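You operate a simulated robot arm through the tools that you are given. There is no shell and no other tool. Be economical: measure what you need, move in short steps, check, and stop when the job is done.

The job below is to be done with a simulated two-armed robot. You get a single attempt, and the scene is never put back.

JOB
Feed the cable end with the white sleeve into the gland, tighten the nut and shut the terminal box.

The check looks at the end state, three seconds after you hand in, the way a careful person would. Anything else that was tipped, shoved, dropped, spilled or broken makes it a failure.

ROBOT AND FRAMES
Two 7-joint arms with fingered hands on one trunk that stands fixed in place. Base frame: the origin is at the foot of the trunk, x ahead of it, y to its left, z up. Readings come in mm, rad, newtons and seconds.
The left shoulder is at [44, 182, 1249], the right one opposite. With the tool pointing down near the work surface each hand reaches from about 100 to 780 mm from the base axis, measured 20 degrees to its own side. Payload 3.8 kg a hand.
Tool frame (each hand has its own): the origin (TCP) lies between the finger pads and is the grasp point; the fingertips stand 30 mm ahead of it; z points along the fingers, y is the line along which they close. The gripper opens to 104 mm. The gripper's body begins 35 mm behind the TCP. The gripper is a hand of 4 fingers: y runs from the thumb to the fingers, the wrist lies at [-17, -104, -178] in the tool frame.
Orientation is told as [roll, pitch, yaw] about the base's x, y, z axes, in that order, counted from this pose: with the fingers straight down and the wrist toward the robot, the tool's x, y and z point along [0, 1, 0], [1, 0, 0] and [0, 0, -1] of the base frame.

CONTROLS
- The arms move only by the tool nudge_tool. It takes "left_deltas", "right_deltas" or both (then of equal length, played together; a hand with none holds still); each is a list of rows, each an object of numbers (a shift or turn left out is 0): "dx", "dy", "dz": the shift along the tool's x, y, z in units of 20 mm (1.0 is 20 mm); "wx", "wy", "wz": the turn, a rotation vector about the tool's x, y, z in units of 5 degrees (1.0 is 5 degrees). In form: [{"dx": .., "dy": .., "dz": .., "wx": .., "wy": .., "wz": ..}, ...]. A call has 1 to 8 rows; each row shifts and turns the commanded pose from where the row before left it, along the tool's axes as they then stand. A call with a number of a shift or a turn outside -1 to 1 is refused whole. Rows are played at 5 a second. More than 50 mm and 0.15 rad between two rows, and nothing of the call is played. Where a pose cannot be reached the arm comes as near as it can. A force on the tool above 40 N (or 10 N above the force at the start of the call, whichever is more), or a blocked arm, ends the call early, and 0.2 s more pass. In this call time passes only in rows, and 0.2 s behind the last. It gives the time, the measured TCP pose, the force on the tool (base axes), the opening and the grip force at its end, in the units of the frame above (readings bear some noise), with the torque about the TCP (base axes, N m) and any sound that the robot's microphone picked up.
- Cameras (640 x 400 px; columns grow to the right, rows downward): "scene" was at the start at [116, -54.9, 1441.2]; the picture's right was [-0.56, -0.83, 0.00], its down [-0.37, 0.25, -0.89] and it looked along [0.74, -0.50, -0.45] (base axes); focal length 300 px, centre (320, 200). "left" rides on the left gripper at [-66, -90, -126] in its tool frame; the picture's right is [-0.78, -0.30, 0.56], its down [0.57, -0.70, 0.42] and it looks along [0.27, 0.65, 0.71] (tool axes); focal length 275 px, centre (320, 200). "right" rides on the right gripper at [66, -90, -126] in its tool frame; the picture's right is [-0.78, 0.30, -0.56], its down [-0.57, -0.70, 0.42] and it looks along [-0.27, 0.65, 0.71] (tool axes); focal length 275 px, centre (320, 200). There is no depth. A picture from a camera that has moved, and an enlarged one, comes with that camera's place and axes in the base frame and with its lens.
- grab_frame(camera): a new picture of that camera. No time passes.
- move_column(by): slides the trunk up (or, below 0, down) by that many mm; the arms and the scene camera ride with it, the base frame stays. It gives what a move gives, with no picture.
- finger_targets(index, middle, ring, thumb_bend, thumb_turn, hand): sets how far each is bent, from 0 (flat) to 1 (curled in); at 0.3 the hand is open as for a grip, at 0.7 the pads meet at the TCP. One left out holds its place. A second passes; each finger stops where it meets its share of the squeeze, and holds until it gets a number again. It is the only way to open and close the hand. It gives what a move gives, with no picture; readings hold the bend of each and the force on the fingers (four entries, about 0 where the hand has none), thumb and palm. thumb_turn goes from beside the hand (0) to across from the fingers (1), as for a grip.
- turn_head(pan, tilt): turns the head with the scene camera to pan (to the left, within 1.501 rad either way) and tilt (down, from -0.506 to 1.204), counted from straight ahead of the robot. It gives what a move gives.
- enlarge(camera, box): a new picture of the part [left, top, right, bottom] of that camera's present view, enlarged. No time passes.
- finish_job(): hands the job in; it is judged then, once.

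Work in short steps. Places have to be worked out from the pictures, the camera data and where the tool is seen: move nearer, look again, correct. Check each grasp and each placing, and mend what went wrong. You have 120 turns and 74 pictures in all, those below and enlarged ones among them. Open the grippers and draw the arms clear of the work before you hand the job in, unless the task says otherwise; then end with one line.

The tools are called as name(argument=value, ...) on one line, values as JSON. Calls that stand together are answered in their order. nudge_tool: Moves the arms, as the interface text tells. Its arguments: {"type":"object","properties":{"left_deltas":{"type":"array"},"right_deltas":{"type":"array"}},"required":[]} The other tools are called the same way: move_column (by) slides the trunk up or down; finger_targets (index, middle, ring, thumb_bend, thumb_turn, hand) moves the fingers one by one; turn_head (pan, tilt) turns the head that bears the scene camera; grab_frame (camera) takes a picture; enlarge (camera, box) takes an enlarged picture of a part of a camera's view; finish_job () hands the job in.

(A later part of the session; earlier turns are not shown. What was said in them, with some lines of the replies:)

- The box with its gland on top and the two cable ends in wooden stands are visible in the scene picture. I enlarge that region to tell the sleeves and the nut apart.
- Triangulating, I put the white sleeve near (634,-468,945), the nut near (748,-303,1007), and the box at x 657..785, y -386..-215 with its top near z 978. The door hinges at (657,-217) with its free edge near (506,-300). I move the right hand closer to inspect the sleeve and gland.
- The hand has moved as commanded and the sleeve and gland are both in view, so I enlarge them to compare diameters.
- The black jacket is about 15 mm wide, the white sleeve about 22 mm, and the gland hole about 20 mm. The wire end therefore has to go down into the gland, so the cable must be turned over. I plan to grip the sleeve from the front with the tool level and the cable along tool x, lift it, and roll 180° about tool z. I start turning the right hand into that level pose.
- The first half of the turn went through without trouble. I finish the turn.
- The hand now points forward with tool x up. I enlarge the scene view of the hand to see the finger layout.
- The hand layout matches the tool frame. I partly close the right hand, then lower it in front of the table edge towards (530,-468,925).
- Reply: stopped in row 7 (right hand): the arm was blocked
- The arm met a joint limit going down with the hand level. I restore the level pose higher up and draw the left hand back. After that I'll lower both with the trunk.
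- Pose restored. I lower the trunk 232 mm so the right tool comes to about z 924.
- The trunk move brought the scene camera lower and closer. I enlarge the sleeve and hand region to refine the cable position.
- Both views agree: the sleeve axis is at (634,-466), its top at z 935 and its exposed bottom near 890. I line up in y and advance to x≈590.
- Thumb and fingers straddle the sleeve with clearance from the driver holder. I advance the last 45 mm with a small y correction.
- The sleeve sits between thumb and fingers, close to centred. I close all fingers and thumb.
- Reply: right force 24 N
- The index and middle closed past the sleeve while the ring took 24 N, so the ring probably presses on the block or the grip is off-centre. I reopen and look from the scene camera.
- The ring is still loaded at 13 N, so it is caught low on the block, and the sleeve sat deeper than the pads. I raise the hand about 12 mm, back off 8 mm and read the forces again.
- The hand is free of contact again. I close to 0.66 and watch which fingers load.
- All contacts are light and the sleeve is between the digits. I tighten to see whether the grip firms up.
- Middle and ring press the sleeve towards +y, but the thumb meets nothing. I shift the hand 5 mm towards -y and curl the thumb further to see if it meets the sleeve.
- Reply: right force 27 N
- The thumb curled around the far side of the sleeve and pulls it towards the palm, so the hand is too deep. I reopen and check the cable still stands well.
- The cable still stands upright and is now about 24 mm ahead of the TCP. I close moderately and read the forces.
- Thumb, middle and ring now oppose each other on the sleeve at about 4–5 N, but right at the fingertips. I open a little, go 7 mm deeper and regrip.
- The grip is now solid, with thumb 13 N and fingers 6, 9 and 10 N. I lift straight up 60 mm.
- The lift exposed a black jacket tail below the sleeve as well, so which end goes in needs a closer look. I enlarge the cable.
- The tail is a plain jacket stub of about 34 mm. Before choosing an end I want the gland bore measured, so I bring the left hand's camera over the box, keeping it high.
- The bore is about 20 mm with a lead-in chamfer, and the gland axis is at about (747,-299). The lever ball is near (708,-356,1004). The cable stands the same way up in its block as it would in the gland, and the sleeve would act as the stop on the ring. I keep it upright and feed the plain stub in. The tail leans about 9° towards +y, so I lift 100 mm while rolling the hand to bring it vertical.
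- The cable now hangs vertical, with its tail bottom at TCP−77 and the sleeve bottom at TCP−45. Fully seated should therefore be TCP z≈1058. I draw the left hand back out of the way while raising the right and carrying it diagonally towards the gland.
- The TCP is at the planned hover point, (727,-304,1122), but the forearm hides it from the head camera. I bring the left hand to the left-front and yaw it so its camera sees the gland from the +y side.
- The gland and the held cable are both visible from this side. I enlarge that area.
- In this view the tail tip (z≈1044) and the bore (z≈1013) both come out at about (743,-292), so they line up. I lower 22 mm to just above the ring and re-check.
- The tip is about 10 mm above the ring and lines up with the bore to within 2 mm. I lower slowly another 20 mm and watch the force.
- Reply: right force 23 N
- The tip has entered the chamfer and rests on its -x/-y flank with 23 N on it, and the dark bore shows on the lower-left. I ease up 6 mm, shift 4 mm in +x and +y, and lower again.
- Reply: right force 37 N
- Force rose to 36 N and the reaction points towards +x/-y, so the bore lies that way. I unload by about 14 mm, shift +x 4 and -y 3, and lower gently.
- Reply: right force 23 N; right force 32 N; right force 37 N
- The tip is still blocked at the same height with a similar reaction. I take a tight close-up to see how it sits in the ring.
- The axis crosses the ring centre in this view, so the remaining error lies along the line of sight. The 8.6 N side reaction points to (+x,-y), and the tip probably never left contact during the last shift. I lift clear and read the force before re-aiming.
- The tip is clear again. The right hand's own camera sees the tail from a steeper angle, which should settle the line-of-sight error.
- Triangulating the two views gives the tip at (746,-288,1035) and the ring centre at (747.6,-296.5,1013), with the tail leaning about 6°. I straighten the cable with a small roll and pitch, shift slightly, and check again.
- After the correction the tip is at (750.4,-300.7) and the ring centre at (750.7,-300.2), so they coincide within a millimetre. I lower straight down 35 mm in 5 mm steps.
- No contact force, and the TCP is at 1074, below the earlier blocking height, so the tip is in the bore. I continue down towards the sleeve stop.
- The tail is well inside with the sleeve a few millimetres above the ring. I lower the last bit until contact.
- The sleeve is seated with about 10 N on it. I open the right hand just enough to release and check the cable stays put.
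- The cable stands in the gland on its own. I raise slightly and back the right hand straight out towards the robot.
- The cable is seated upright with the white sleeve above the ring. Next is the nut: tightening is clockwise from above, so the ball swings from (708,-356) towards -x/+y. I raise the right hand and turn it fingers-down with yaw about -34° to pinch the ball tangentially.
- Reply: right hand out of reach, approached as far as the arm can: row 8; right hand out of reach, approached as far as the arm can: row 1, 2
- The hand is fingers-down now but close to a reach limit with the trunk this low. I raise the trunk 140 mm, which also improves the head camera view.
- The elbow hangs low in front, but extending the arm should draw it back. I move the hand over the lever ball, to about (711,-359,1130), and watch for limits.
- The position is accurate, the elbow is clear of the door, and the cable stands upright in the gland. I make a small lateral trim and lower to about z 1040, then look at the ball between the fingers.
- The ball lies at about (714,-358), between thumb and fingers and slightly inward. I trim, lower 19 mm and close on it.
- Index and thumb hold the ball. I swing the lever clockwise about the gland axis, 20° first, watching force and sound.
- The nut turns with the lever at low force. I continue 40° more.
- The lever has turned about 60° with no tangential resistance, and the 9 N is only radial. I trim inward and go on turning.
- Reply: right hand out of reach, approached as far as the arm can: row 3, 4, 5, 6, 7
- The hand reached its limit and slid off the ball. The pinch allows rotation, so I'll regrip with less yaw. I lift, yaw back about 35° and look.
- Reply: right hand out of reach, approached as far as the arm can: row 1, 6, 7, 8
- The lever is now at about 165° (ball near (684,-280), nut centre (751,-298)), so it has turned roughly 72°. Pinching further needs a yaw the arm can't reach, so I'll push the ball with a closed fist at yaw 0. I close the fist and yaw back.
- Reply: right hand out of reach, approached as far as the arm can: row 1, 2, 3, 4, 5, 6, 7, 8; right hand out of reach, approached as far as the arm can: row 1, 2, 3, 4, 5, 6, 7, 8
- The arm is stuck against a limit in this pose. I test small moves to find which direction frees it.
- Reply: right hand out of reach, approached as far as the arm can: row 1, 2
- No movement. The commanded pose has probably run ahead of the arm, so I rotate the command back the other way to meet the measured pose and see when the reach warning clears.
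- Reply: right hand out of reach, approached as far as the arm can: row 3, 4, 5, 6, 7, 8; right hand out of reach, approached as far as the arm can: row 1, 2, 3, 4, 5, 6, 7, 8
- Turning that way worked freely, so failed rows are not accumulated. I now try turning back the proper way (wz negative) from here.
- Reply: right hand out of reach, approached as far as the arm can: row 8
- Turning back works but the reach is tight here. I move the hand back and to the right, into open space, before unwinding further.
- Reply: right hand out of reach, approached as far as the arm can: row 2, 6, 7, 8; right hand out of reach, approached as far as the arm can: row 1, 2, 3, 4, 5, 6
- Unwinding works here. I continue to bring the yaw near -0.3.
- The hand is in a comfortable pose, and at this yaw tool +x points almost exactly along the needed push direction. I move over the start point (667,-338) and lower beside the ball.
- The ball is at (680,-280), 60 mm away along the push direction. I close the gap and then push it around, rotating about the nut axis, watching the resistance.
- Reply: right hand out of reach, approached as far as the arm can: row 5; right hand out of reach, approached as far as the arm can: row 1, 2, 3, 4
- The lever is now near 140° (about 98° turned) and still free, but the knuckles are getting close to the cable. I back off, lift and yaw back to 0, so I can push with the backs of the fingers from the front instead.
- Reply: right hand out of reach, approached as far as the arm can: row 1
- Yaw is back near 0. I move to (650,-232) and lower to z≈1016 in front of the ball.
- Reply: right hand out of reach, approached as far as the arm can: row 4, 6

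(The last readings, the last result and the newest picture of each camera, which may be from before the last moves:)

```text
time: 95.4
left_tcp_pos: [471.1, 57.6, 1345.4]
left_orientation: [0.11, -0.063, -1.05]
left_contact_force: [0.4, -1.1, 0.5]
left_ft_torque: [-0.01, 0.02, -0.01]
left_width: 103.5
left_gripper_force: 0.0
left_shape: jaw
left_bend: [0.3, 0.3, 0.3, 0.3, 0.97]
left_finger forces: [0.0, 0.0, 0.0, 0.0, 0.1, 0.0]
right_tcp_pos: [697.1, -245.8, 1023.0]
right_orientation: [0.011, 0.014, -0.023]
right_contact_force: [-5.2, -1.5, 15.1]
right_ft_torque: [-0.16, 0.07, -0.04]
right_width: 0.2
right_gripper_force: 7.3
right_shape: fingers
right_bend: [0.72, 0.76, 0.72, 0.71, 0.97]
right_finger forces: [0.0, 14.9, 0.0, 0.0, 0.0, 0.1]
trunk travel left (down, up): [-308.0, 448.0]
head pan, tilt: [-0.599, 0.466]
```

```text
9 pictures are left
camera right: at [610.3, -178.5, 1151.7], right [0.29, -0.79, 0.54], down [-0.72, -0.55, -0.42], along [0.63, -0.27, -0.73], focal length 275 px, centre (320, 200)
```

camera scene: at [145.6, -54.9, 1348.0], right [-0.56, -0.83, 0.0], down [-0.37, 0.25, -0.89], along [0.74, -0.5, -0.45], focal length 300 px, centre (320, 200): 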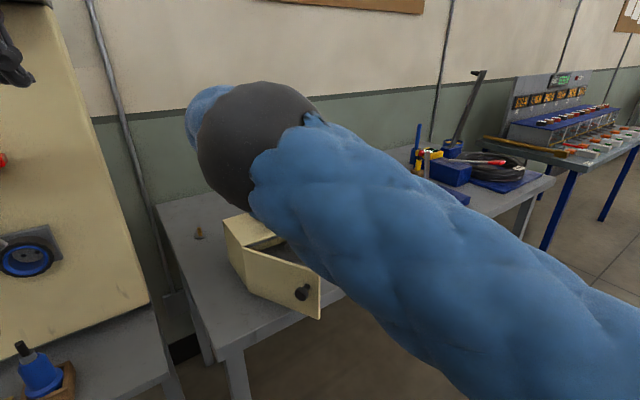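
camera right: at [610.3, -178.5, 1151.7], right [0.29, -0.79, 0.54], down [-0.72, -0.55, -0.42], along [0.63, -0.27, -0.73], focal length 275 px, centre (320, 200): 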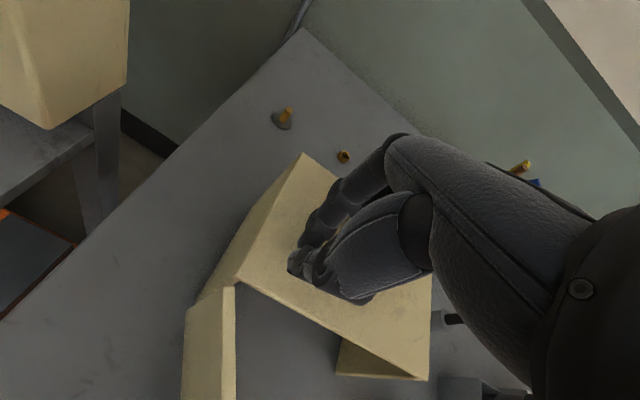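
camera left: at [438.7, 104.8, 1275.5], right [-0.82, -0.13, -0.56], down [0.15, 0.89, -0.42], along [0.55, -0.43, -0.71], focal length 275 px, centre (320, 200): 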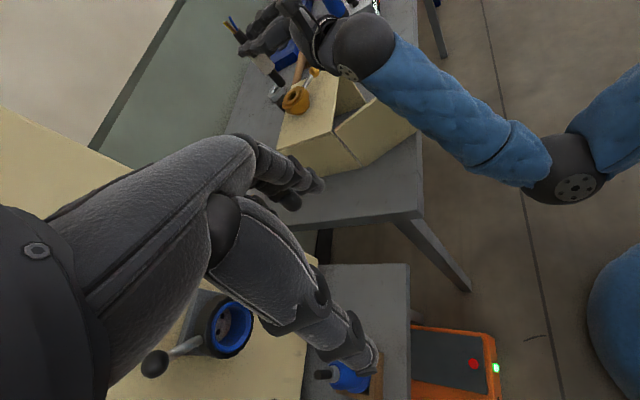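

The middle finger rode up on top of the ball (15 N upward). I back off, straighten the fingers a little so they reach lower, and lower a bit before pushing again.

nudge_tool(right_deltas=[{"dz": -0.5}, {"dy": -1}, {"dy": -1}, {"dy": -0.5}])

finger_targets(hand="right", index=0.52, middle=0.52, ring=0.52, thumb_bend=0.6)

nudge_tool(right_deltas=[{"dz": 0.4}, {"dz": 0.4}, {"dy": 0.5}, {"dy": 0.5}, {"dy": 0.5}])

```text
time: 96.4
left_tcp_pos: [474.1, 58.1, 1344.5]
left_orientation: [0.106, -0.061, -1.049]
left_contact_force: [-0.3, -0.8, 0.2]
left_ft_torque: [-0.02, -0.01, -0.02]
left_width: 103.8
left_gripper_force: 0.0
left_shape: jaw
left_bend: [0.3, 0.3, 0.3, 0.3, 0.97]
left_finger forces: [0.0, 0.1, 0.0, 0.0, 0.0, 0.0]
right_tcp_pos: [652.9, -252.1, 1031.0]
right_orientation: [0.013, 0.021, -0.019]
right_contact_force: [-0.2, -1.0, -0.1]
right_ft_torque: [0.01, 0.0, 0.04]
right_width: 0.0
right_gripper_force: 0.1
right_shape: fingers
right_bend: [0.72, 0.72, 0.72, 0.71, 0.97]
right_finger forces: [0.0, 0.0, 0.0, 0.0, 0.0, 0.1]
right hand out of reach, approached as far as the arm can: row 3, 4
trunk travel left (down, up): [-308.0, 448.0]
head pan, tilt: [-0.599, 0.466]
```

```text
time: 97.4
left_tcp_pos: [474.2, 58.7, 1344.8]
left_orientation: [0.107, -0.061, -1.048]
left_contact_force: [0.1, 0.2, 0.1]
left_ft_torque: [-0.01, -0.02, 0.0]
left_width: 103.9
left_gripper_force: 0.2
left_shape: jaw
left_bend: [0.3, 0.3, 0.3, 0.3, 0.97]
left_finger forces: [0.0, 0.0, 0.1, 0.0, 0.0, 0.0]
right_tcp_pos: [652.4, -251.9, 1030.8]
right_orientation: [0.012, 0.022, -0.021]
right_contact_force: [-2.9, -1.3, -0.1]
right_ft_torque: [-0.01, 0.06, -0.08]
right_width: 37.0
right_gripper_force: 1.9
right_shape: fingers
right_bend: [0.53, 0.54, 0.52, 0.6, 0.97]
right_finger forces: [0.7, 2.6, 0.1, 0.0, 0.1, 0.1]
trunk travel left (down, up): [-308.0, 448.0]
head pan, tilt: [-0.599, 0.466]
```

```text
time: 98.4
left_tcp_pos: [470.6, 59.5, 1345.8]
left_orientation: [0.109, -0.064, -1.048]
left_contact_force: [-0.5, 0.8, -0.3]
left_ft_torque: [-0.02, 0.01, 0.01]
left_width: 103.6
left_gripper_force: 0.1
left_shape: jaw
left_bend: [0.3, 0.3, 0.3, 0.3, 0.97]
left_finger forces: [0.1, 0.1, 0.0, 0.0, 0.0, 0.1]
right_tcp_pos: [664.6, -259.5, 1021.5]
right_orientation: [0.004, 0.012, -0.03]
right_contact_force: [-21.5, -8.2, 16.0]
right_ft_torque: [-0.09, 0.04, -0.23]
right_width: 19.9
right_gripper_force: 17.5
right_shape: fingers
right_bend: [0.67, 0.59, 0.52, 0.6, 0.97]
right_finger forces: [16.4, 18.1, 0.1, 0.1, 0.0, 0.1]
trunk travel left (down, up): [-308.0, 448.0]
head pan, tilt: [-0.599, 0.466]
stopped in row 4 (right hand): the force on the tool passed its limit at 44 N (the readings are from after the stop); the commanded pose is now the measured one
```

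A 21 N push now meets firm resistance, so the lever may have reached its tight position. I look at where it stands.

grab_frame(camera="right")

```text
8 pictures are left
camera right: at [578.1, -189.7, 1149.3], right [0.28, -0.79, 0.55], down [-0.72, -0.55, -0.42], along [0.63, -0.28, -0.72], focal length 275 px, centre (320, 200)
```

right: 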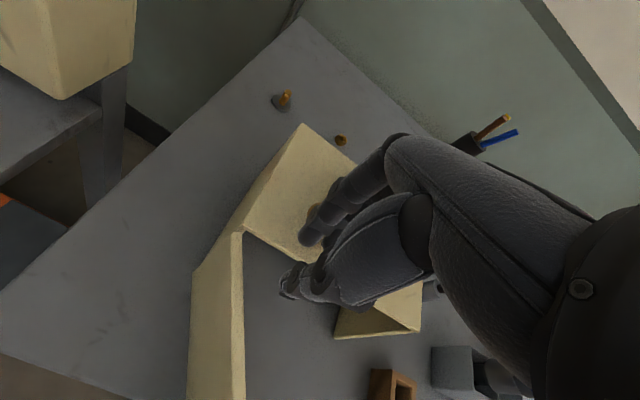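

The fingers hide the ball. I lift and back the hand off so I can see the lever angle.

nudge_tool(right_deltas=[{"dy": -0.7}, {"dz": -1}, {"dz": -1}, {"dz": -1, "dx": -1}, {"dy": -1, "dx": -1}, {"dy": -1, "dx": -1}, {"dx": -1}])

grab_frame(camera="right")

```text
time: 100.0
left_tcp_pos: [474.9, 57.4, 1344.2]
left_orientation: [0.107, -0.06, -1.049]
left_contact_force: [0.2, -0.8, -0.9]
left_ft_torque: [0.0, 0.01, 0.01]
left_width: 103.7
left_gripper_force: 0.0
left_shape: jaw
left_bend: [0.3, 0.3, 0.3, 0.3, 0.97]
left_finger forces: [0.0, 0.1, 0.0, 0.0, 0.0, 0.0]
right_tcp_pos: [611.1, -334.4, 1076.4]
right_orientation: [0.007, 0.017, -0.024]
right_contact_force: [1.1, -0.6, -0.4]
right_ft_torque: [0.04, 0.04, 0.01]
right_width: 37.9
right_gripper_force: 0.0
right_shape: fingers
right_bend: [0.52, 0.52, 0.52, 0.6, 0.97]
right_finger forces: [0.0, 0.1, 0.0, 0.1, 0.0, 0.0]
trunk travel left (down, up): [-308.0, 448.0]
head pan, tilt: [-0.599, 0.466]
```

```text
7 pictures are left
camera right: at [526.4, -267.4, 1205.2], right [0.29, -0.79, 0.55], down [-0.72, -0.55, -0.42], along [0.63, -0.28, -0.73], focal length 275 px, centre (320, 200)
```

right: 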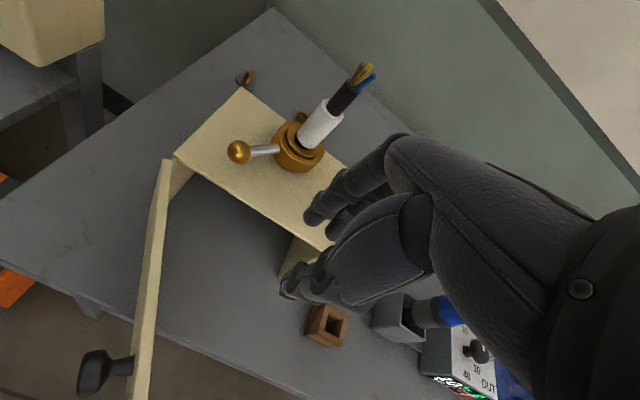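

The ball is at 142°, unchanged by the last 20–44 N push. The lever has turned about 95° clockwise to a firm stop, so the nut is tight and the cable stands well. For the door I make a fist and move the right hand to its outer side, above knob height.

finger_targets(hand="right", index=0.72, middle=0.72, ring=0.72, thumb_bend=0.72)

nudge_tool(right_deltas=[{"dy": -1}, {"dy": -1, "dx": 1}, {"dy": -1, "dx": 1}, {"dy": -1, "dx": 1}, {"dy": -0.55, "dx": 1}, {"dx": 1}, {"dx": 0.95}])

nudge_tool(right_deltas=[{"dz": 1}, {"dz": 1}, {"dz": 1}, {"dz": 1}, {"dz": 1}, {"dz": 0.5}])

grab_frame(camera="scene")

```text
time: 101.0
left_tcp_pos: [475.9, 57.9, 1344.4]
left_orientation: [0.107, -0.06, -1.05]
left_contact_force: [0.2, -0.1, 1.0]
left_ft_torque: [0.04, 0.03, -0.03]
left_width: 103.7
left_gripper_force: 0.0
left_shape: jaw
left_bend: [0.3, 0.3, 0.3, 0.3, 0.97]
left_finger forces: [0.0, 0.1, 0.0, 0.0, 0.1, 0.0]
right_tcp_pos: [612.6, -334.7, 1077.9]
right_orientation: [0.006, 0.018, -0.025]
right_contact_force: [0.6, -0.2, 0.4]
right_ft_torque: [0.0, -0.02, 0.03]
right_width: 0.1
right_gripper_force: 0.1
right_shape: fingers
right_bend: [0.71, 0.72, 0.72, 0.72, 0.97]
right_finger forces: [0.1, 0.1, 0.0, 0.1, 0.0, 0.1]
trunk travel left (down, up): [-308.0, 448.0]
head pan, tilt: [-0.599, 0.466]
```

```text
time: 102.6
left_tcp_pos: [474.1, 59.4, 1345.8]
left_orientation: [0.107, -0.06, -1.049]
left_contact_force: [-0.6, 0.2, -0.6]
left_ft_torque: [0.01, 0.02, -0.03]
left_width: 103.7
left_gripper_force: 0.1
left_shape: jaw
left_bend: [0.3, 0.3, 0.3, 0.3, 0.97]
left_finger forces: [0.0, 0.0, 0.0, 0.0, 0.0, 0.0]
right_tcp_pos: [541.3, -299.8, 1086.3]
right_orientation: [0.01, 0.017, -0.025]
right_contact_force: [0.3, -0.2, -0.1]
right_ft_torque: [-0.01, 0.0, 0.0]
right_width: 0.0
right_gripper_force: 0.2
right_shape: fingers
right_bend: [0.71, 0.72, 0.72, 0.72, 0.97]
right_finger forces: [0.0, 0.1, 0.1, 0.1, 0.0, 0.0]
right hand out of reach, approached as far as the arm can: row 3, 4, 5, 6, 7
trunk travel left (down, up): [-308.0, 448.0]
head pan, tilt: [-0.599, 0.466]
```

```text
time: 104.0
left_tcp_pos: [474.0, 57.1, 1345.4]
left_orientation: [0.106, -0.061, -1.051]
left_contact_force: [-0.1, -0.2, 0.2]
left_ft_torque: [0.0, 0.02, -0.03]
left_width: 103.7
left_gripper_force: 0.1
left_shape: jaw
left_bend: [0.3, 0.3, 0.3, 0.3, 0.97]
left_finger forces: [0.0, 0.0, 0.0, 0.0, 0.1, 0.0]
right_tcp_pos: [543.7, -304.5, 975.1]
right_orientation: [0.009, 0.019, -0.025]
right_contact_force: [0.5, -0.3, -1.1]
right_ft_torque: [-0.01, 0.0, -0.01]
right_width: 0.1
right_gripper_force: 0.3
right_shape: fingers
right_bend: [0.71, 0.72, 0.72, 0.72, 0.97]
right_finger forces: [0.1, 0.1, 0.0, 0.0, 0.2, 0.0]
right hand out of reach, approached as far as the arm can: row 2
trunk travel left (down, up): [-308.0, 448.0]
head pan, tilt: [-0.599, 0.466]
```

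```text
6 pictures are left
camera scene: at [145.1, -54.8, 1348.1], right [-0.56, -0.83, 0.0], down [-0.37, 0.25, -0.89], along [0.74, -0.5, -0.45], focal length 300 px, centre (320, 200)
```

scene: 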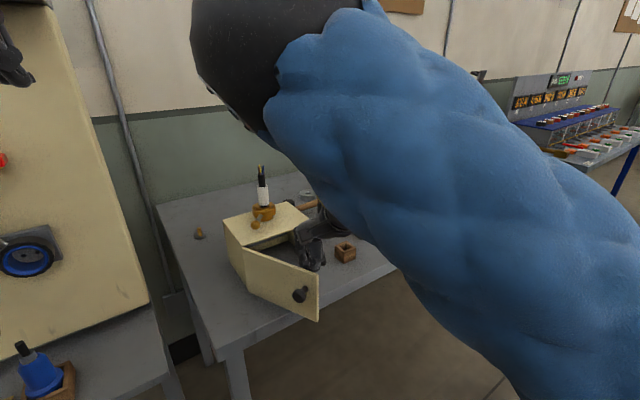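

The right arm could not get around the door's outer side, and the fist is hovering untouched behind it. I lift the right hand away. The left hand will do the first push; its tool y already points along the push direction, so I start levelling it and moving it over.

nudge_tool(right_deltas=[{"dz": -1}, {"dz": -1}, {"dz": -1}, {"dz": -1}, {"dz": -1}, {"dx": -1}, {"dx": -1}, {"dx": -1}], left_deltas=[{"wx": 0.35, "wy": -0.61}, {"wx": 0.35, "wy": -0.61}, {"dy": 1, "dx": -0.25}, {"dy": 1, "dx": -0.25}, {"dy": 1, "dx": -0.25}, {"dy": 1, "dx": -0.25, "dz": 1}, {"dy": 1, "dx": -0.25, "dz": 1}, {"dz": 1}])

finger_targets(hand="left", index=0.72, middle=0.72, ring=0.72, thumb_bend=0.72)

```text
time: 105.8
left_tcp_pos: [495.2, -11.4, 1281.7]
left_orientation: [-0.003, 0.0, -1.045]
left_contact_force: [0.0, -0.4, -1.0]
left_ft_torque: [-0.01, 0.02, -0.02]
left_width: 103.7
left_gripper_force: 0.1
left_shape: jaw
left_bend: [0.3, 0.3, 0.3, 0.3, 0.97]
left_finger forces: [0.0, 0.1, 0.1, 0.1, 0.0, 0.0]
left hand out of reach, approached as far as the arm can: row 4, 5
right_tcp_pos: [541.7, -363.7, 1073.9]
right_orientation: [0.007, 0.017, -0.024]
right_contact_force: [0.3, 0.2, 0.2]
right_ft_torque: [-0.02, 0.06, -0.02]
right_width: 0.0
right_gripper_force: 0.1
right_shape: fingers
right_bend: [0.71, 0.72, 0.72, 0.72, 0.97]
right_finger forces: [0.0, 0.1, 0.0, 0.0, 0.1, 0.0]
trunk travel left (down, up): [-308.0, 448.0]
head pan, tilt: [-0.599, 0.466]
```

```text
time: 106.8
left_tcp_pos: [493.3, -12.9, 1282.7]
left_orientation: [-0.001, 0.0, -1.046]
left_contact_force: [0.6, 0.4, -0.1]
left_ft_torque: [0.0, 0.0, 0.0]
left_width: 0.2
left_gripper_force: 0.1
left_shape: fingers
left_bend: [0.72, 0.72, 0.72, 0.71, 0.97]
left_finger forces: [0.1, 0.1, 0.0, 0.1, 0.0, 0.1]
right_tcp_pos: [541.1, -363.0, 1075.2]
right_orientation: [0.008, 0.016, -0.024]
right_contact_force: [-0.1, -0.3, 0.0]
right_ft_torque: [-0.01, 0.01, 0.01]
right_width: 0.0
right_gripper_force: 0.0
right_shape: fingers
right_bend: [0.71, 0.72, 0.72, 0.72, 0.97]
right_finger forces: [0.0, 0.0, 0.1, 0.0, 0.0, 0.0]
trunk travel left (down, up): [-308.0, 448.0]
head pan, tilt: [-0.599, 0.466]
```

Left fist made. I bring the left hand down and over to the outer side of the door in two stages, and take the right hand further right.

nudge_tool(left_deltas=[{"dz": 1}, {"dz": 1}, {"dz": 1}, {"dz": 1}, {"dz": 1, "dy": 0.5, "dx": -0.15}, {"dz": 1, "dy": 0.5, "dx": -0.15}, {"dz": 1, "dy": 1, "dx": -0.25}, {"dz": 1, "dy": 1, "dx": -0.25}], right_deltas=[{"dx": -1}, {"dx": -1}, {"dx": -1}, {"dx": -0.5}, {}, {}, {}, {}])

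nudge_tool(left_deltas=[{"dz": 1, "dy": 0.8, "dx": -0.2}, {"dz": 1, "dy": 0.8, "dx": -0.2}, {"dz": 1, "dy": 0.8, "dx": -0.2}, {"dz": 1, "dy": 0.8, "dx": -0.2}, {"dz": 1, "dy": 0.8, "dx": -0.2}, {"dz": 1, "dy": 0.8, "dx": -0.2}, {"dz": 1, "dy": 0.8, "dx": -0.2}, {"dz": 0.8}])

grab_frame(camera="left")

```text
time: 108.6
left_tcp_pos: [509.7, -69.4, 1124.9]
left_orientation: [0.001, 0.001, -1.046]
left_contact_force: [0.4, -0.2, -0.4]
left_ft_torque: [-0.01, 0.04, 0.03]
left_width: 0.0
left_gripper_force: 0.0
left_shape: fingers
left_bend: [0.72, 0.72, 0.72, 0.71, 0.97]
left_finger forces: [0.1, 0.1, 0.1, 0.0, 0.0, 0.0]
right_tcp_pos: [539.6, -435.2, 1074.7]
right_orientation: [0.006, 0.018, -0.025]
right_contact_force: [0.2, 0.1, 0.0]
right_ft_torque: [0.0, 0.05, 0.0]
right_width: 0.0
right_gripper_force: 0.1
right_shape: fingers
right_bend: [0.71, 0.72, 0.72, 0.72, 0.97]
right_finger forces: [0.1, 0.0, 0.0, 0.1, 0.1, 0.1]
trunk travel left (down, up): [-308.0, 448.0]
head pan, tilt: [-0.599, 0.466]
```

```text
time: 110.4
left_tcp_pos: [540.4, -180.5, 968.1]
left_orientation: [-0.001, -0.001, -1.046]
left_contact_force: [-0.3, 0.4, 0.6]
left_ft_torque: [0.03, 0.01, -0.01]
left_width: 0.1
left_gripper_force: 0.0
left_shape: fingers
left_bend: [0.72, 0.72, 0.72, 0.71, 0.97]
left_finger forces: [0.1, 0.0, 0.0, 0.0, 0.1, 0.0]
right_tcp_pos: [539.2, -434.5, 1074.9]
right_orientation: [0.006, 0.015, -0.024]
right_contact_force: [-0.4, 0.2, -0.4]
right_ft_torque: [0.02, 0.01, -0.01]
right_width: 0.0
right_gripper_force: 0.1
right_shape: fingers
right_bend: [0.71, 0.72, 0.72, 0.72, 0.97]
right_finger forces: [0.0, 0.0, 0.1, 0.0, 0.1, 0.0]
trunk travel left (down, up): [-308.0, 448.0]
head pan, tilt: [-0.599, 0.466]
```

```text
5 pictures are left
camera left: at [440.4, -134.4, 1092.4], right [-0.82, -0.13, -0.56], down [0.14, 0.89, -0.43], along [0.55, -0.43, -0.71], focal length 275 px, centre (320, 200)
```

left: 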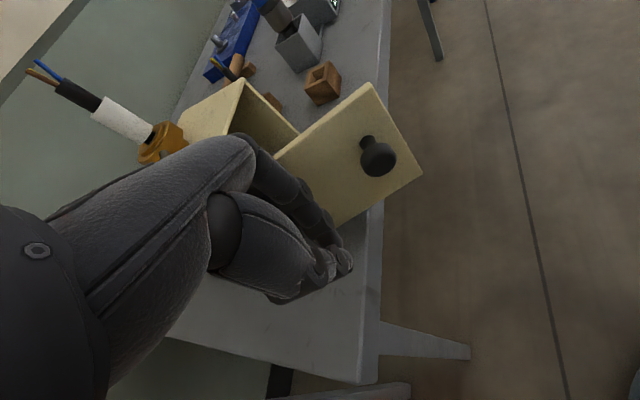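

The left fist sits beside the door's outer face, clear of the knob. I lower 14 mm and push the door along its arc.

nudge_tool(left_deltas=[{"dz": 0.7}, {"dy": 0.98}, {"dy": 0.98}, {"dy": 0.98}, {"dy": 0.62, "dx": -0.12}, {"dy": 0.62, "dx": -0.12}, {"dy": 0.58}, {"dy": 0.58}])

nudge_tool(left_deltas=[{"dy": 0.55, "dx": 0.18}, {"dy": 0.55, "dx": 0.18}, {"dy": 0.5, "dx": 0.32}, {"dy": 0.5, "dx": 0.32}])

grab_frame(camera="left")

```text
time: 112.2
left_tcp_pos: [557.3, -211.3, 953.6]
left_orientation: [0.0, 0.001, -1.044]
left_contact_force: [-0.7, 0.2, 1.1]
left_ft_torque: [-0.03, -0.03, 0.02]
left_width: 0.0
left_gripper_force: 0.0
left_shape: fingers
left_bend: [0.72, 0.72, 0.72, 0.71, 0.97]
left_finger forces: [0.1, 0.1, 0.0, 0.0, 0.1, 0.0]
left hand out of reach, approached as far as the arm can: row 3, 4, 5, 6, 7, 8
right_tcp_pos: [539.9, -434.4, 1075.8]
right_orientation: [0.007, 0.016, -0.025]
right_contact_force: [0.3, 0.5, -0.6]
right_ft_torque: [0.05, -0.02, 0.01]
right_width: 0.0
right_gripper_force: 0.0
right_shape: fingers
right_bend: [0.71, 0.72, 0.72, 0.72, 0.97]
right_finger forces: [0.1, 0.0, 0.0, 0.0, 0.0, 0.0]
trunk travel left (down, up): [-308.0, 448.0]
head pan, tilt: [-0.599, 0.466]
```

```text
time: 113.2
left_tcp_pos: [557.6, -213.0, 954.4]
left_orientation: [0.001, 0.0, -1.046]
left_contact_force: [0.5, 0.2, -0.5]
left_ft_torque: [0.0, 0.02, 0.0]
left_width: 0.0
left_gripper_force: 0.1
left_shape: fingers
left_bend: [0.72, 0.72, 0.72, 0.71, 0.97]
left_finger forces: [0.0, 0.0, 0.1, 0.0, 0.1, 0.0]
left hand out of reach, approached as far as the arm can: row 1, 2, 3, 4
right_tcp_pos: [540.0, -434.6, 1075.3]
right_orientation: [0.007, 0.016, -0.024]
right_contact_force: [-0.8, -0.6, 0.1]
right_ft_torque: [-0.01, 0.02, 0.01]
right_width: 0.1
right_gripper_force: 0.1
right_shape: fingers
right_bend: [0.71, 0.72, 0.72, 0.72, 0.97]
right_finger forces: [0.0, 0.1, 0.1, 0.0, 0.0, 0.0]
trunk travel left (down, up): [-308.0, 448.0]
head pan, tilt: [-0.599, 0.466]
```

```text
4 pictures are left
camera left: at [456.7, -166.2, 1079.4], right [-0.82, -0.13, -0.56], down [0.14, 0.89, -0.42], along [0.55, -0.43, -0.71], focal length 275 px, centre (320, 200)
```

left: 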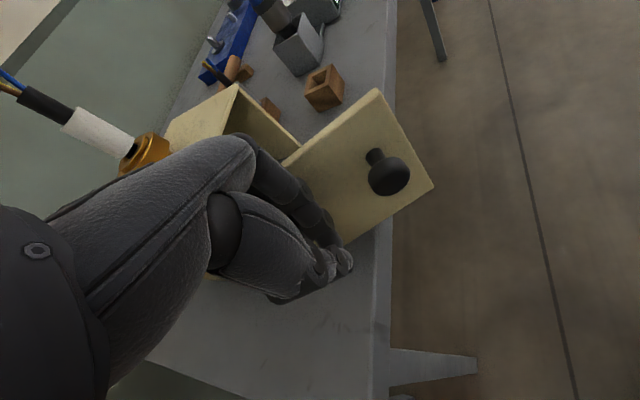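

The left arm ran out of reach with the fist just short of the door. Lowering the trunk brings the shoulders forward, so I raise both hands first and then lower the trunk by the same amount.

nudge_tool(left_deltas=[{"dz": -1}, {"dz": -1}, {"dz": -1}, {"dz": -1}, {"dz": -1}, {"dz": -1}], right_deltas=[{"dz": -1}, {"dz": -1}, {"dz": -1}, {"dz": -1}, {}, {}])

move_column(by=-120)

```text
time: 114.6
left_tcp_pos: [557.7, -211.0, 1014.8]
left_orientation: [0.0, -0.001, -1.042]
left_contact_force: [-0.2, -0.6, 0.6]
left_ft_torque: [-0.01, 0.0, 0.02]
left_width: 0.0
left_gripper_force: 0.1
left_shape: fingers
left_bend: [0.72, 0.72, 0.72, 0.71, 0.97]
left_finger forces: [0.0, 0.1, 0.1, 0.0, 0.1, 0.0]
left hand out of reach, approached as far as the arm can: row 4, 5, 6
right_tcp_pos: [541.6, -434.7, 1154.7]
right_orientation: [0.007, 0.017, -0.024]
right_contact_force: [0.1, -0.2, -1.0]
right_ft_torque: [-0.01, 0.03, -0.02]
right_width: 0.1
right_gripper_force: 0.1
right_shape: fingers
right_bend: [0.71, 0.72, 0.72, 0.72, 0.97]
right_finger forces: [0.0, 0.1, 0.0, 0.0, 0.1, 0.0]
trunk travel left (down, up): [-308.0, 448.0]
head pan, tilt: [-0.599, 0.466]
```

```text
time: 115.8
left_tcp_pos: [564.4, -209.9, 893.3]
left_orientation: [-0.005, 0.011, -1.035]
left_contact_force: [0.5, -0.8, -0.2]
left_ft_torque: [0.06, 0.05, 0.03]
left_width: 0.0
left_gripper_force: 0.0
left_shape: fingers
left_bend: [0.72, 0.72, 0.72, 0.71, 0.97]
left_finger forces: [0.0, 0.0, 0.0, 0.0, 0.0, 0.0]
right_tcp_pos: [544.7, -430.5, 1039.1]
right_orientation: [0.007, 0.02, -0.017]
right_contact_force: [-0.1, 0.5, 0.4]
right_ft_torque: [0.0, -0.03, 0.01]
right_width: 0.1
right_gripper_force: 0.0
right_shape: fingers
right_bend: [0.71, 0.72, 0.72, 0.72, 0.97]
right_finger forces: [0.1, 0.0, 0.0, 0.0, 0.1, 0.0]
trunk travel left (down, up): [-195.0, 561.0]
head pan, tilt: [-0.599, 0.466]
stopped: the force on the tool passed its limit at 61 N (the readings are from after the stop); the commanded pose is now the measured one
```

The left hand could not rise the full amount, so its fist touched the table as the trunk came down. The force is zero now. I raise it to about 930 and try the push from this trunk height.

nudge_tool(left_deltas=[{"dz": -1}, {"dz": -0.9}, {"dy": 0.5}, {"dy": 0.5}, {"dy": 0.5}])

```text
time: 116.2
left_tcp_pos: [565.3, -207.9, 895.7]
left_orientation: [0.012, 0.024, -1.043]
left_contact_force: [1.1, -0.6, -1.7]
left_ft_torque: [0.16, 0.06, 0.08]
left_width: 0.0
left_gripper_force: 0.1
left_shape: fingers
left_bend: [0.72, 0.72, 0.72, 0.71, 0.97]
left_finger forces: [0.1, 0.0, 0.0, 0.0, 0.0, 0.1]
right_tcp_pos: [543.2, -431.6, 1044.2]
right_orientation: [0.006, 0.009, -0.02]
right_contact_force: [1.7, -0.1, 0.1]
right_ft_torque: [-0.02, 0.0, 0.0]
right_width: 0.0
right_gripper_force: 0.0
right_shape: fingers
right_bend: [0.71, 0.72, 0.72, 0.72, 0.97]
right_finger forces: [0.0, 0.0, 0.1, 0.0, 0.0, 0.1]
trunk travel left (down, up): [-195.0, 561.0]
head pan, tilt: [-0.599, 0.466]
stopped in row 1 (left hand): the force on the tool passed its limit at 56 N (the readings are from after the stop); the commanded pose is now the measured one
```

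Raising was blocked with a force spike, so something on the left arm is touching. I look at the scene.

grab_frame(camera="scene")

```text
3 pictures are left
camera scene: at [196.6, -54.9, 1231.7], right [-0.56, -0.83, 0.0], down [-0.37, 0.25, -0.89], along [0.74, -0.5, -0.45], focal length 300 px, centre (320, 200)
```

scene: 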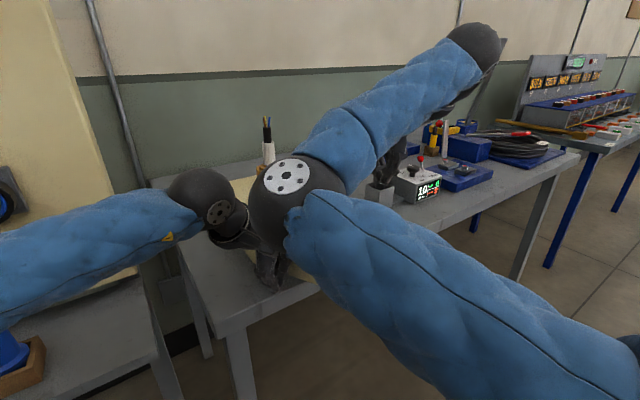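

The right elbow is against the left wrist, so it was the robot's own arms in contact. I swing the right hand well back and to the right to draw that elbow away.

nudge_tool(right_deltas=[{"dx": -1}, {"dx": -1}, {"dx": -1, "dy": -0.5}, {"dx": -1, "dy": -0.5}, {"dx": -1, "dy": -0.5}, {"dx": -1, "dy": -0.5}, {"dx": -1, "dy": -0.5}, {"dx": -1, "dy": -0.5}])

nudge_tool(left_deltas=[{"dz": -0.8}, {"dz": -0.8}])

```text
time: 118.0
left_tcp_pos: [564.1, -207.4, 896.2]
left_orientation: [0.012, 0.025, -1.044]
left_contact_force: [0.2, -1.2, 0.7]
left_ft_torque: [-0.05, 0.01, 0.0]
left_width: 0.1
left_gripper_force: 0.0
left_shape: fingers
left_bend: [0.72, 0.72, 0.72, 0.71, 0.97]
left_finger forces: [0.1, 0.0, 0.0, 0.0, 0.0, 0.0]
right_tcp_pos: [479.7, -588.5, 1043.8]
right_orientation: [0.008, 0.009, -0.018]
right_contact_force: [-1.0, 0.4, -0.6]
right_ft_torque: [-0.02, 0.0, -0.01]
right_width: 0.0
right_gripper_force: 0.0
right_shape: fingers
right_bend: [0.71, 0.72, 0.72, 0.72, 0.97]
right_finger forces: [0.1, 0.0, 0.0, 0.1, 0.0, 0.0]
trunk travel left (down, up): [-195.0, 561.0]
head pan, tilt: [-0.599, 0.466]
```

```text
time: 118.6
left_tcp_pos: [563.1, -208.5, 928.9]
left_orientation: [0.012, 0.026, -1.043]
left_contact_force: [0.5, -0.2, 1.0]
left_ft_torque: [0.0, 0.0, 0.04]
left_width: 0.2
left_gripper_force: 0.1
left_shape: fingers
left_bend: [0.72, 0.72, 0.72, 0.71, 0.97]
left_finger forces: [0.0, 0.0, 0.1, 0.0, 0.0, 0.0]
right_tcp_pos: [479.9, -590.3, 1044.4]
right_orientation: [0.008, 0.009, -0.019]
right_contact_force: [-0.1, -0.3, 0.1]
right_ft_torque: [0.0, 0.0, 0.0]
right_width: 0.2
right_gripper_force: 0.1
right_shape: fingers
right_bend: [0.71, 0.72, 0.72, 0.72, 0.97]
right_finger forces: [0.0, 0.0, 0.0, 0.0, 0.1, 0.0]
trunk travel left (down, up): [-195.0, 561.0]
head pan, tilt: [-0.599, 0.466]
```

Both arms are free. I push the door along its arc again with the left fist.

nudge_tool(left_deltas=[{"dy": 0.6, "dx": -0.19}, {"dy": 0.6, "dx": -0.19}, {"dy": 0.62, "dx": -0.12}, {"dy": 0.62, "dx": -0.12}, {"dy": 0.58}, {"dy": 0.58}])

```text
time: 120.0
left_tcp_pos: [576.7, -252.9, 929.2]
left_orientation: [0.012, 0.021, -1.033]
left_contact_force: [-0.4, 0.2, -0.3]
left_ft_torque: [-0.02, -0.01, 0.05]
left_width: 0.0
left_gripper_force: 0.2
left_shape: fingers
left_bend: [0.72, 0.72, 0.72, 0.71, 0.97]
left_finger forces: [0.1, 0.1, 0.2, 0.0, 0.1, 0.1]
left hand out of reach, approached as far as the arm can: row 4, 5, 6
right_tcp_pos: [481.5, -588.9, 1044.7]
right_orientation: [0.008, 0.008, -0.02]
right_contact_force: [-0.6, -0.3, -0.7]
right_ft_torque: [0.0, 0.0, 0.02]
right_width: 0.0
right_gripper_force: 0.3
right_shape: fingers
right_bend: [0.71, 0.72, 0.72, 0.72, 0.97]
right_finger forces: [0.0, 0.0, 0.0, 0.1, 0.0, 0.0]
trunk travel left (down, up): [-195.0, 561.0]
head pan, tilt: [-0.599, 0.466]
```

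The left fist has pushed the door part way and is at its limit. Opening its fingers will push the door a further ~45 mm.

finger_targets(hand="left", index=0.15, middle=0.15, ring=0.15)

grab_frame(camera="left")

```text
time: 121.0
left_tcp_pos: [577.5, -253.6, 929.0]
left_orientation: [0.012, 0.021, -1.033]
left_contact_force: [-0.6, -0.3, 0.6]
left_ft_torque: [-0.02, 0.01, 0.03]
left_width: 70.9
left_gripper_force: 0.1
left_shape: fingers
left_bend: [0.15, 0.15, 0.15, 0.72, 0.97]
left_finger forces: [0.1, 0.0, 0.0, 0.0, 0.1, 0.0]
right_tcp_pos: [480.8, -588.9, 1043.6]
right_orientation: [0.007, 0.008, -0.018]
right_contact_force: [-0.5, 0.4, 0.4]
right_ft_torque: [0.02, -0.03, 0.0]
right_width: 0.0
right_gripper_force: 0.0
right_shape: fingers
right_bend: [0.71, 0.72, 0.72, 0.72, 0.97]
right_finger forces: [0.0, 0.0, 0.1, 0.1, 0.1, 0.0]
trunk travel left (down, up): [-195.0, 561.0]
head pan, tilt: [-0.599, 0.466]
```

```text
2 pictures are left
camera left: at [474.7, -211.6, 1054.7], right [-0.82, -0.13, -0.56], down [0.13, 0.91, -0.4], along [0.56, -0.4, -0.72], focal length 275 px, centre (320, 200)
```

left: 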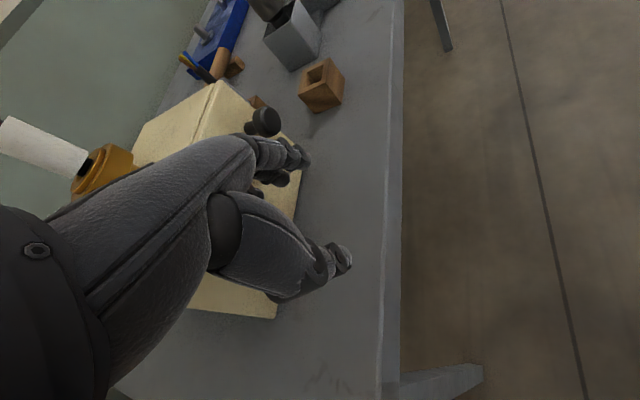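

The door has swung shut, or nearly, with the knob now at the box front. I withdraw the left hand straight back and up.

nudge_tool(left_deltas=[{"dy": -1}, {"dy": -1}, {"dy": -1}, {"dy": -1}, {"dy": -1, "dz": -1}, {"dy": -1, "dz": -1}, {"dy": -1, "dz": -1}, {"dy": -1, "dz": -1}])

enlarge(camera="scene", box=[190, 90, 390, 300])

```text
time: 122.8
left_tcp_pos: [497.6, -117.4, 1013.0]
left_orientation: [0.01, 0.024, -1.043]
left_contact_force: [0.3, -0.5, -0.8]
left_ft_torque: [0.0, -0.01, 0.01]
left_width: 71.3
left_gripper_force: 0.0
left_shape: fingers
left_bend: [0.15, 0.15, 0.15, 0.72, 0.97]
left_finger forces: [0.0, 0.0, 0.1, 0.0, 0.0, 0.0]
right_tcp_pos: [480.1, -588.5, 1044.7]
right_orientation: [0.007, 0.009, -0.02]
right_contact_force: [0.2, 0.1, 0.3]
right_ft_torque: [0.0, 0.01, 0.01]
right_width: 0.1
right_gripper_force: 0.0
right_shape: fingers
right_bend: [0.71, 0.72, 0.72, 0.72, 0.97]
right_finger forces: [0.0, 0.0, 0.0, 0.0, 0.0, 0.1]
trunk travel left (down, up): [-195.0, 561.0]
head pan, tilt: [-0.599, 0.466]
```

```text
1.90 times, centred on (290, 195) of scene
camera zoom: at [196.2, -54.6, 1231.9], right [-0.56, -0.83, 0.0], down [-0.37, 0.25, -0.89], along [0.74, -0.5, -0.45], focal length 571 px, centre (377, 210)
```

zoom: 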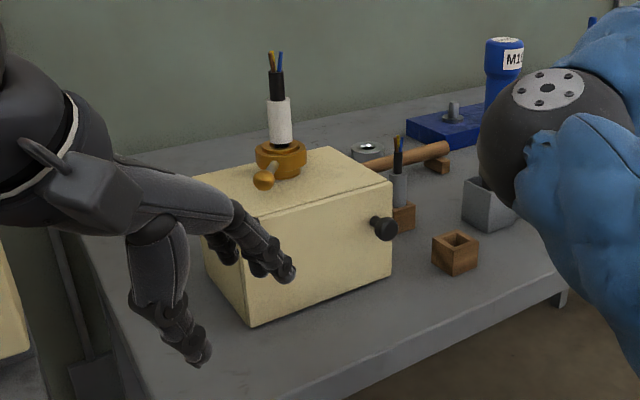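

The door looks flush, with the cable upright and the lever turned. I take a tight close-up at its free edge to check for a gap.

enlarge(camera="scene", box=[230, 160, 350, 240])

```text
5.00 times, centred on (290, 200) of scene
camera zoom: at [196.2, -54.6, 1231.9], right [-0.56, -0.83, 0.0], down [-0.37, 0.25, -0.89], along [0.74, -0.5, -0.45], focal length 1500 px, centre (470, 200)
```

zoom: 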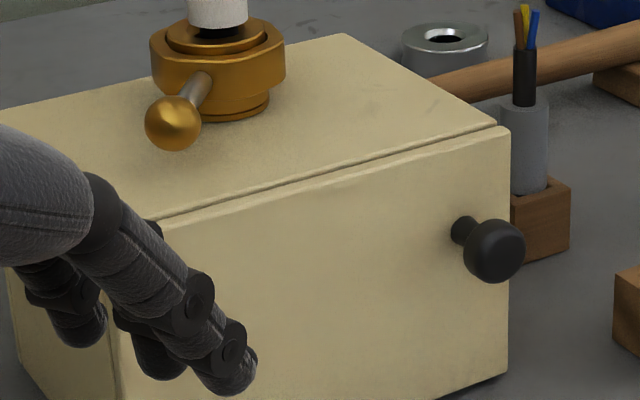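

The seam is thin and even along its whole length, so the door is shut. I open both hands and draw the arms back clear of the work.

finger_targets(hand="right", index=0.3, middle=0.3, ring=0.3, thumb_bend=0.3)

finger_targets(hand="left", index=0.3, middle=0.3, ring=0.3, thumb_bend=0.3)

nudge_tool(left_deltas=[{"dy": -1, "dz": -0.5}, {"dy": -1, "dz": -0.5}, {"dy": -1, "dz": -0.5}, {"dy": -1, "dz": -0.5}, {"dy": -0.5}, {"dy": -0.5}], right_deltas=[{"dy": -1, "dz": -0.5}, {"dy": -1, "dz": -0.5}, {"dy": -0.5}, {"dy": -0.5}, {}, {}])

```text
time: 123.8
left_tcp_pos: [497.4, -119.4, 1012.5]
left_orientation: [0.012, 0.024, -1.042]
left_contact_force: [-0.1, -0.3, -0.5]
left_ft_torque: [0.03, 0.01, 0.01]
left_width: 71.3
left_gripper_force: 0.0
left_shape: fingers
left_bend: [0.15, 0.15, 0.15, 0.72, 0.97]
left_finger forces: [0.0, 0.0, 0.1, 0.1, 0.0, 0.0]
right_tcp_pos: [480.2, -589.1, 1043.3]
right_orientation: [0.007, 0.009, -0.02]
right_contact_force: [-0.4, -0.2, -1.0]
right_ft_torque: [-0.03, 0.02, 0.0]
right_width: 104.1
right_gripper_force: 0.0
right_shape: fingers
right_bend: [0.3, 0.3, 0.3, 0.3, 0.97]
right_finger forces: [0.0, 0.0, 0.0, 0.0, 0.0, 0.0]
trunk travel left (down, up): [-195.0, 561.0]
head pan, tilt: [-0.599, 0.466]
```

```text
time: 124.8
left_tcp_pos: [495.9, -119.7, 1011.9]
left_orientation: [0.013, 0.025, -1.046]
left_contact_force: [0.9, -1.3, -0.4]
left_ft_torque: [0.0, 0.02, -0.02]
left_width: 104.5
left_gripper_force: 0.1
left_shape: fingers
left_bend: [0.3, 0.3, 0.3, 0.3, 0.97]
left_finger forces: [0.1, 0.0, 0.1, 0.0, 0.0, 0.0]
right_tcp_pos: [480.5, -588.8, 1043.2]
right_orientation: [0.007, 0.01, -0.02]
right_contact_force: [0.2, -0.2, -0.2]
right_ft_torque: [-0.05, -0.01, -0.03]
right_width: 104.2
right_gripper_force: 0.1
right_shape: fingers
right_bend: [0.3, 0.3, 0.3, 0.3, 0.97]
right_finger forces: [0.1, 0.0, 0.1, 0.0, 0.0, 0.0]
trunk travel left (down, up): [-195.0, 561.0]
head pan, tilt: [-0.599, 0.466]
```

```text
time: 126.2
left_tcp_pos: [446.3, -32.5, 1057.1]
left_orientation: [0.012, 0.026, -1.044]
left_contact_force: [-0.2, 0.5, -0.1]
left_ft_torque: [-0.01, -0.01, 0.01]
left_width: 104.4
left_gripper_force: 0.0
left_shape: fingers
left_bend: [0.3, 0.3, 0.3, 0.3, 0.97]
left_finger forces: [0.0, 0.0, 0.1, 0.0, 0.0, 0.0]
right_tcp_pos: [420.1, -586.6, 1065.2]
right_orientation: [0.007, 0.008, -0.02]
right_contact_force: [-0.3, -0.4, -0.5]
right_ft_torque: [0.01, -0.03, 0.01]
right_width: 104.3
right_gripper_force: 0.1
right_shape: fingers
right_bend: [0.3, 0.3, 0.3, 0.3, 0.97]
right_finger forces: [0.1, 0.0, 0.0, 0.0, 0.0, 0.0]
trunk travel left (down, up): [-195.0, 561.0]
head pan, tilt: [-0.599, 0.466]
```

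Both hands are open and clear. In the last pictures the cable is in the gland, the lever is turned to its stop and the door is shut, so I hand in.

finish_job()

```text
The job is handed in.
```

I handed the job in with the white-sleeve cable standing in the gland, the nut tightened and the box door shut, but I'm not certain about two points: I fed in the plain stub rather than the cores, and I only inferred that the nut was tight because the lever stopped about 95° round.
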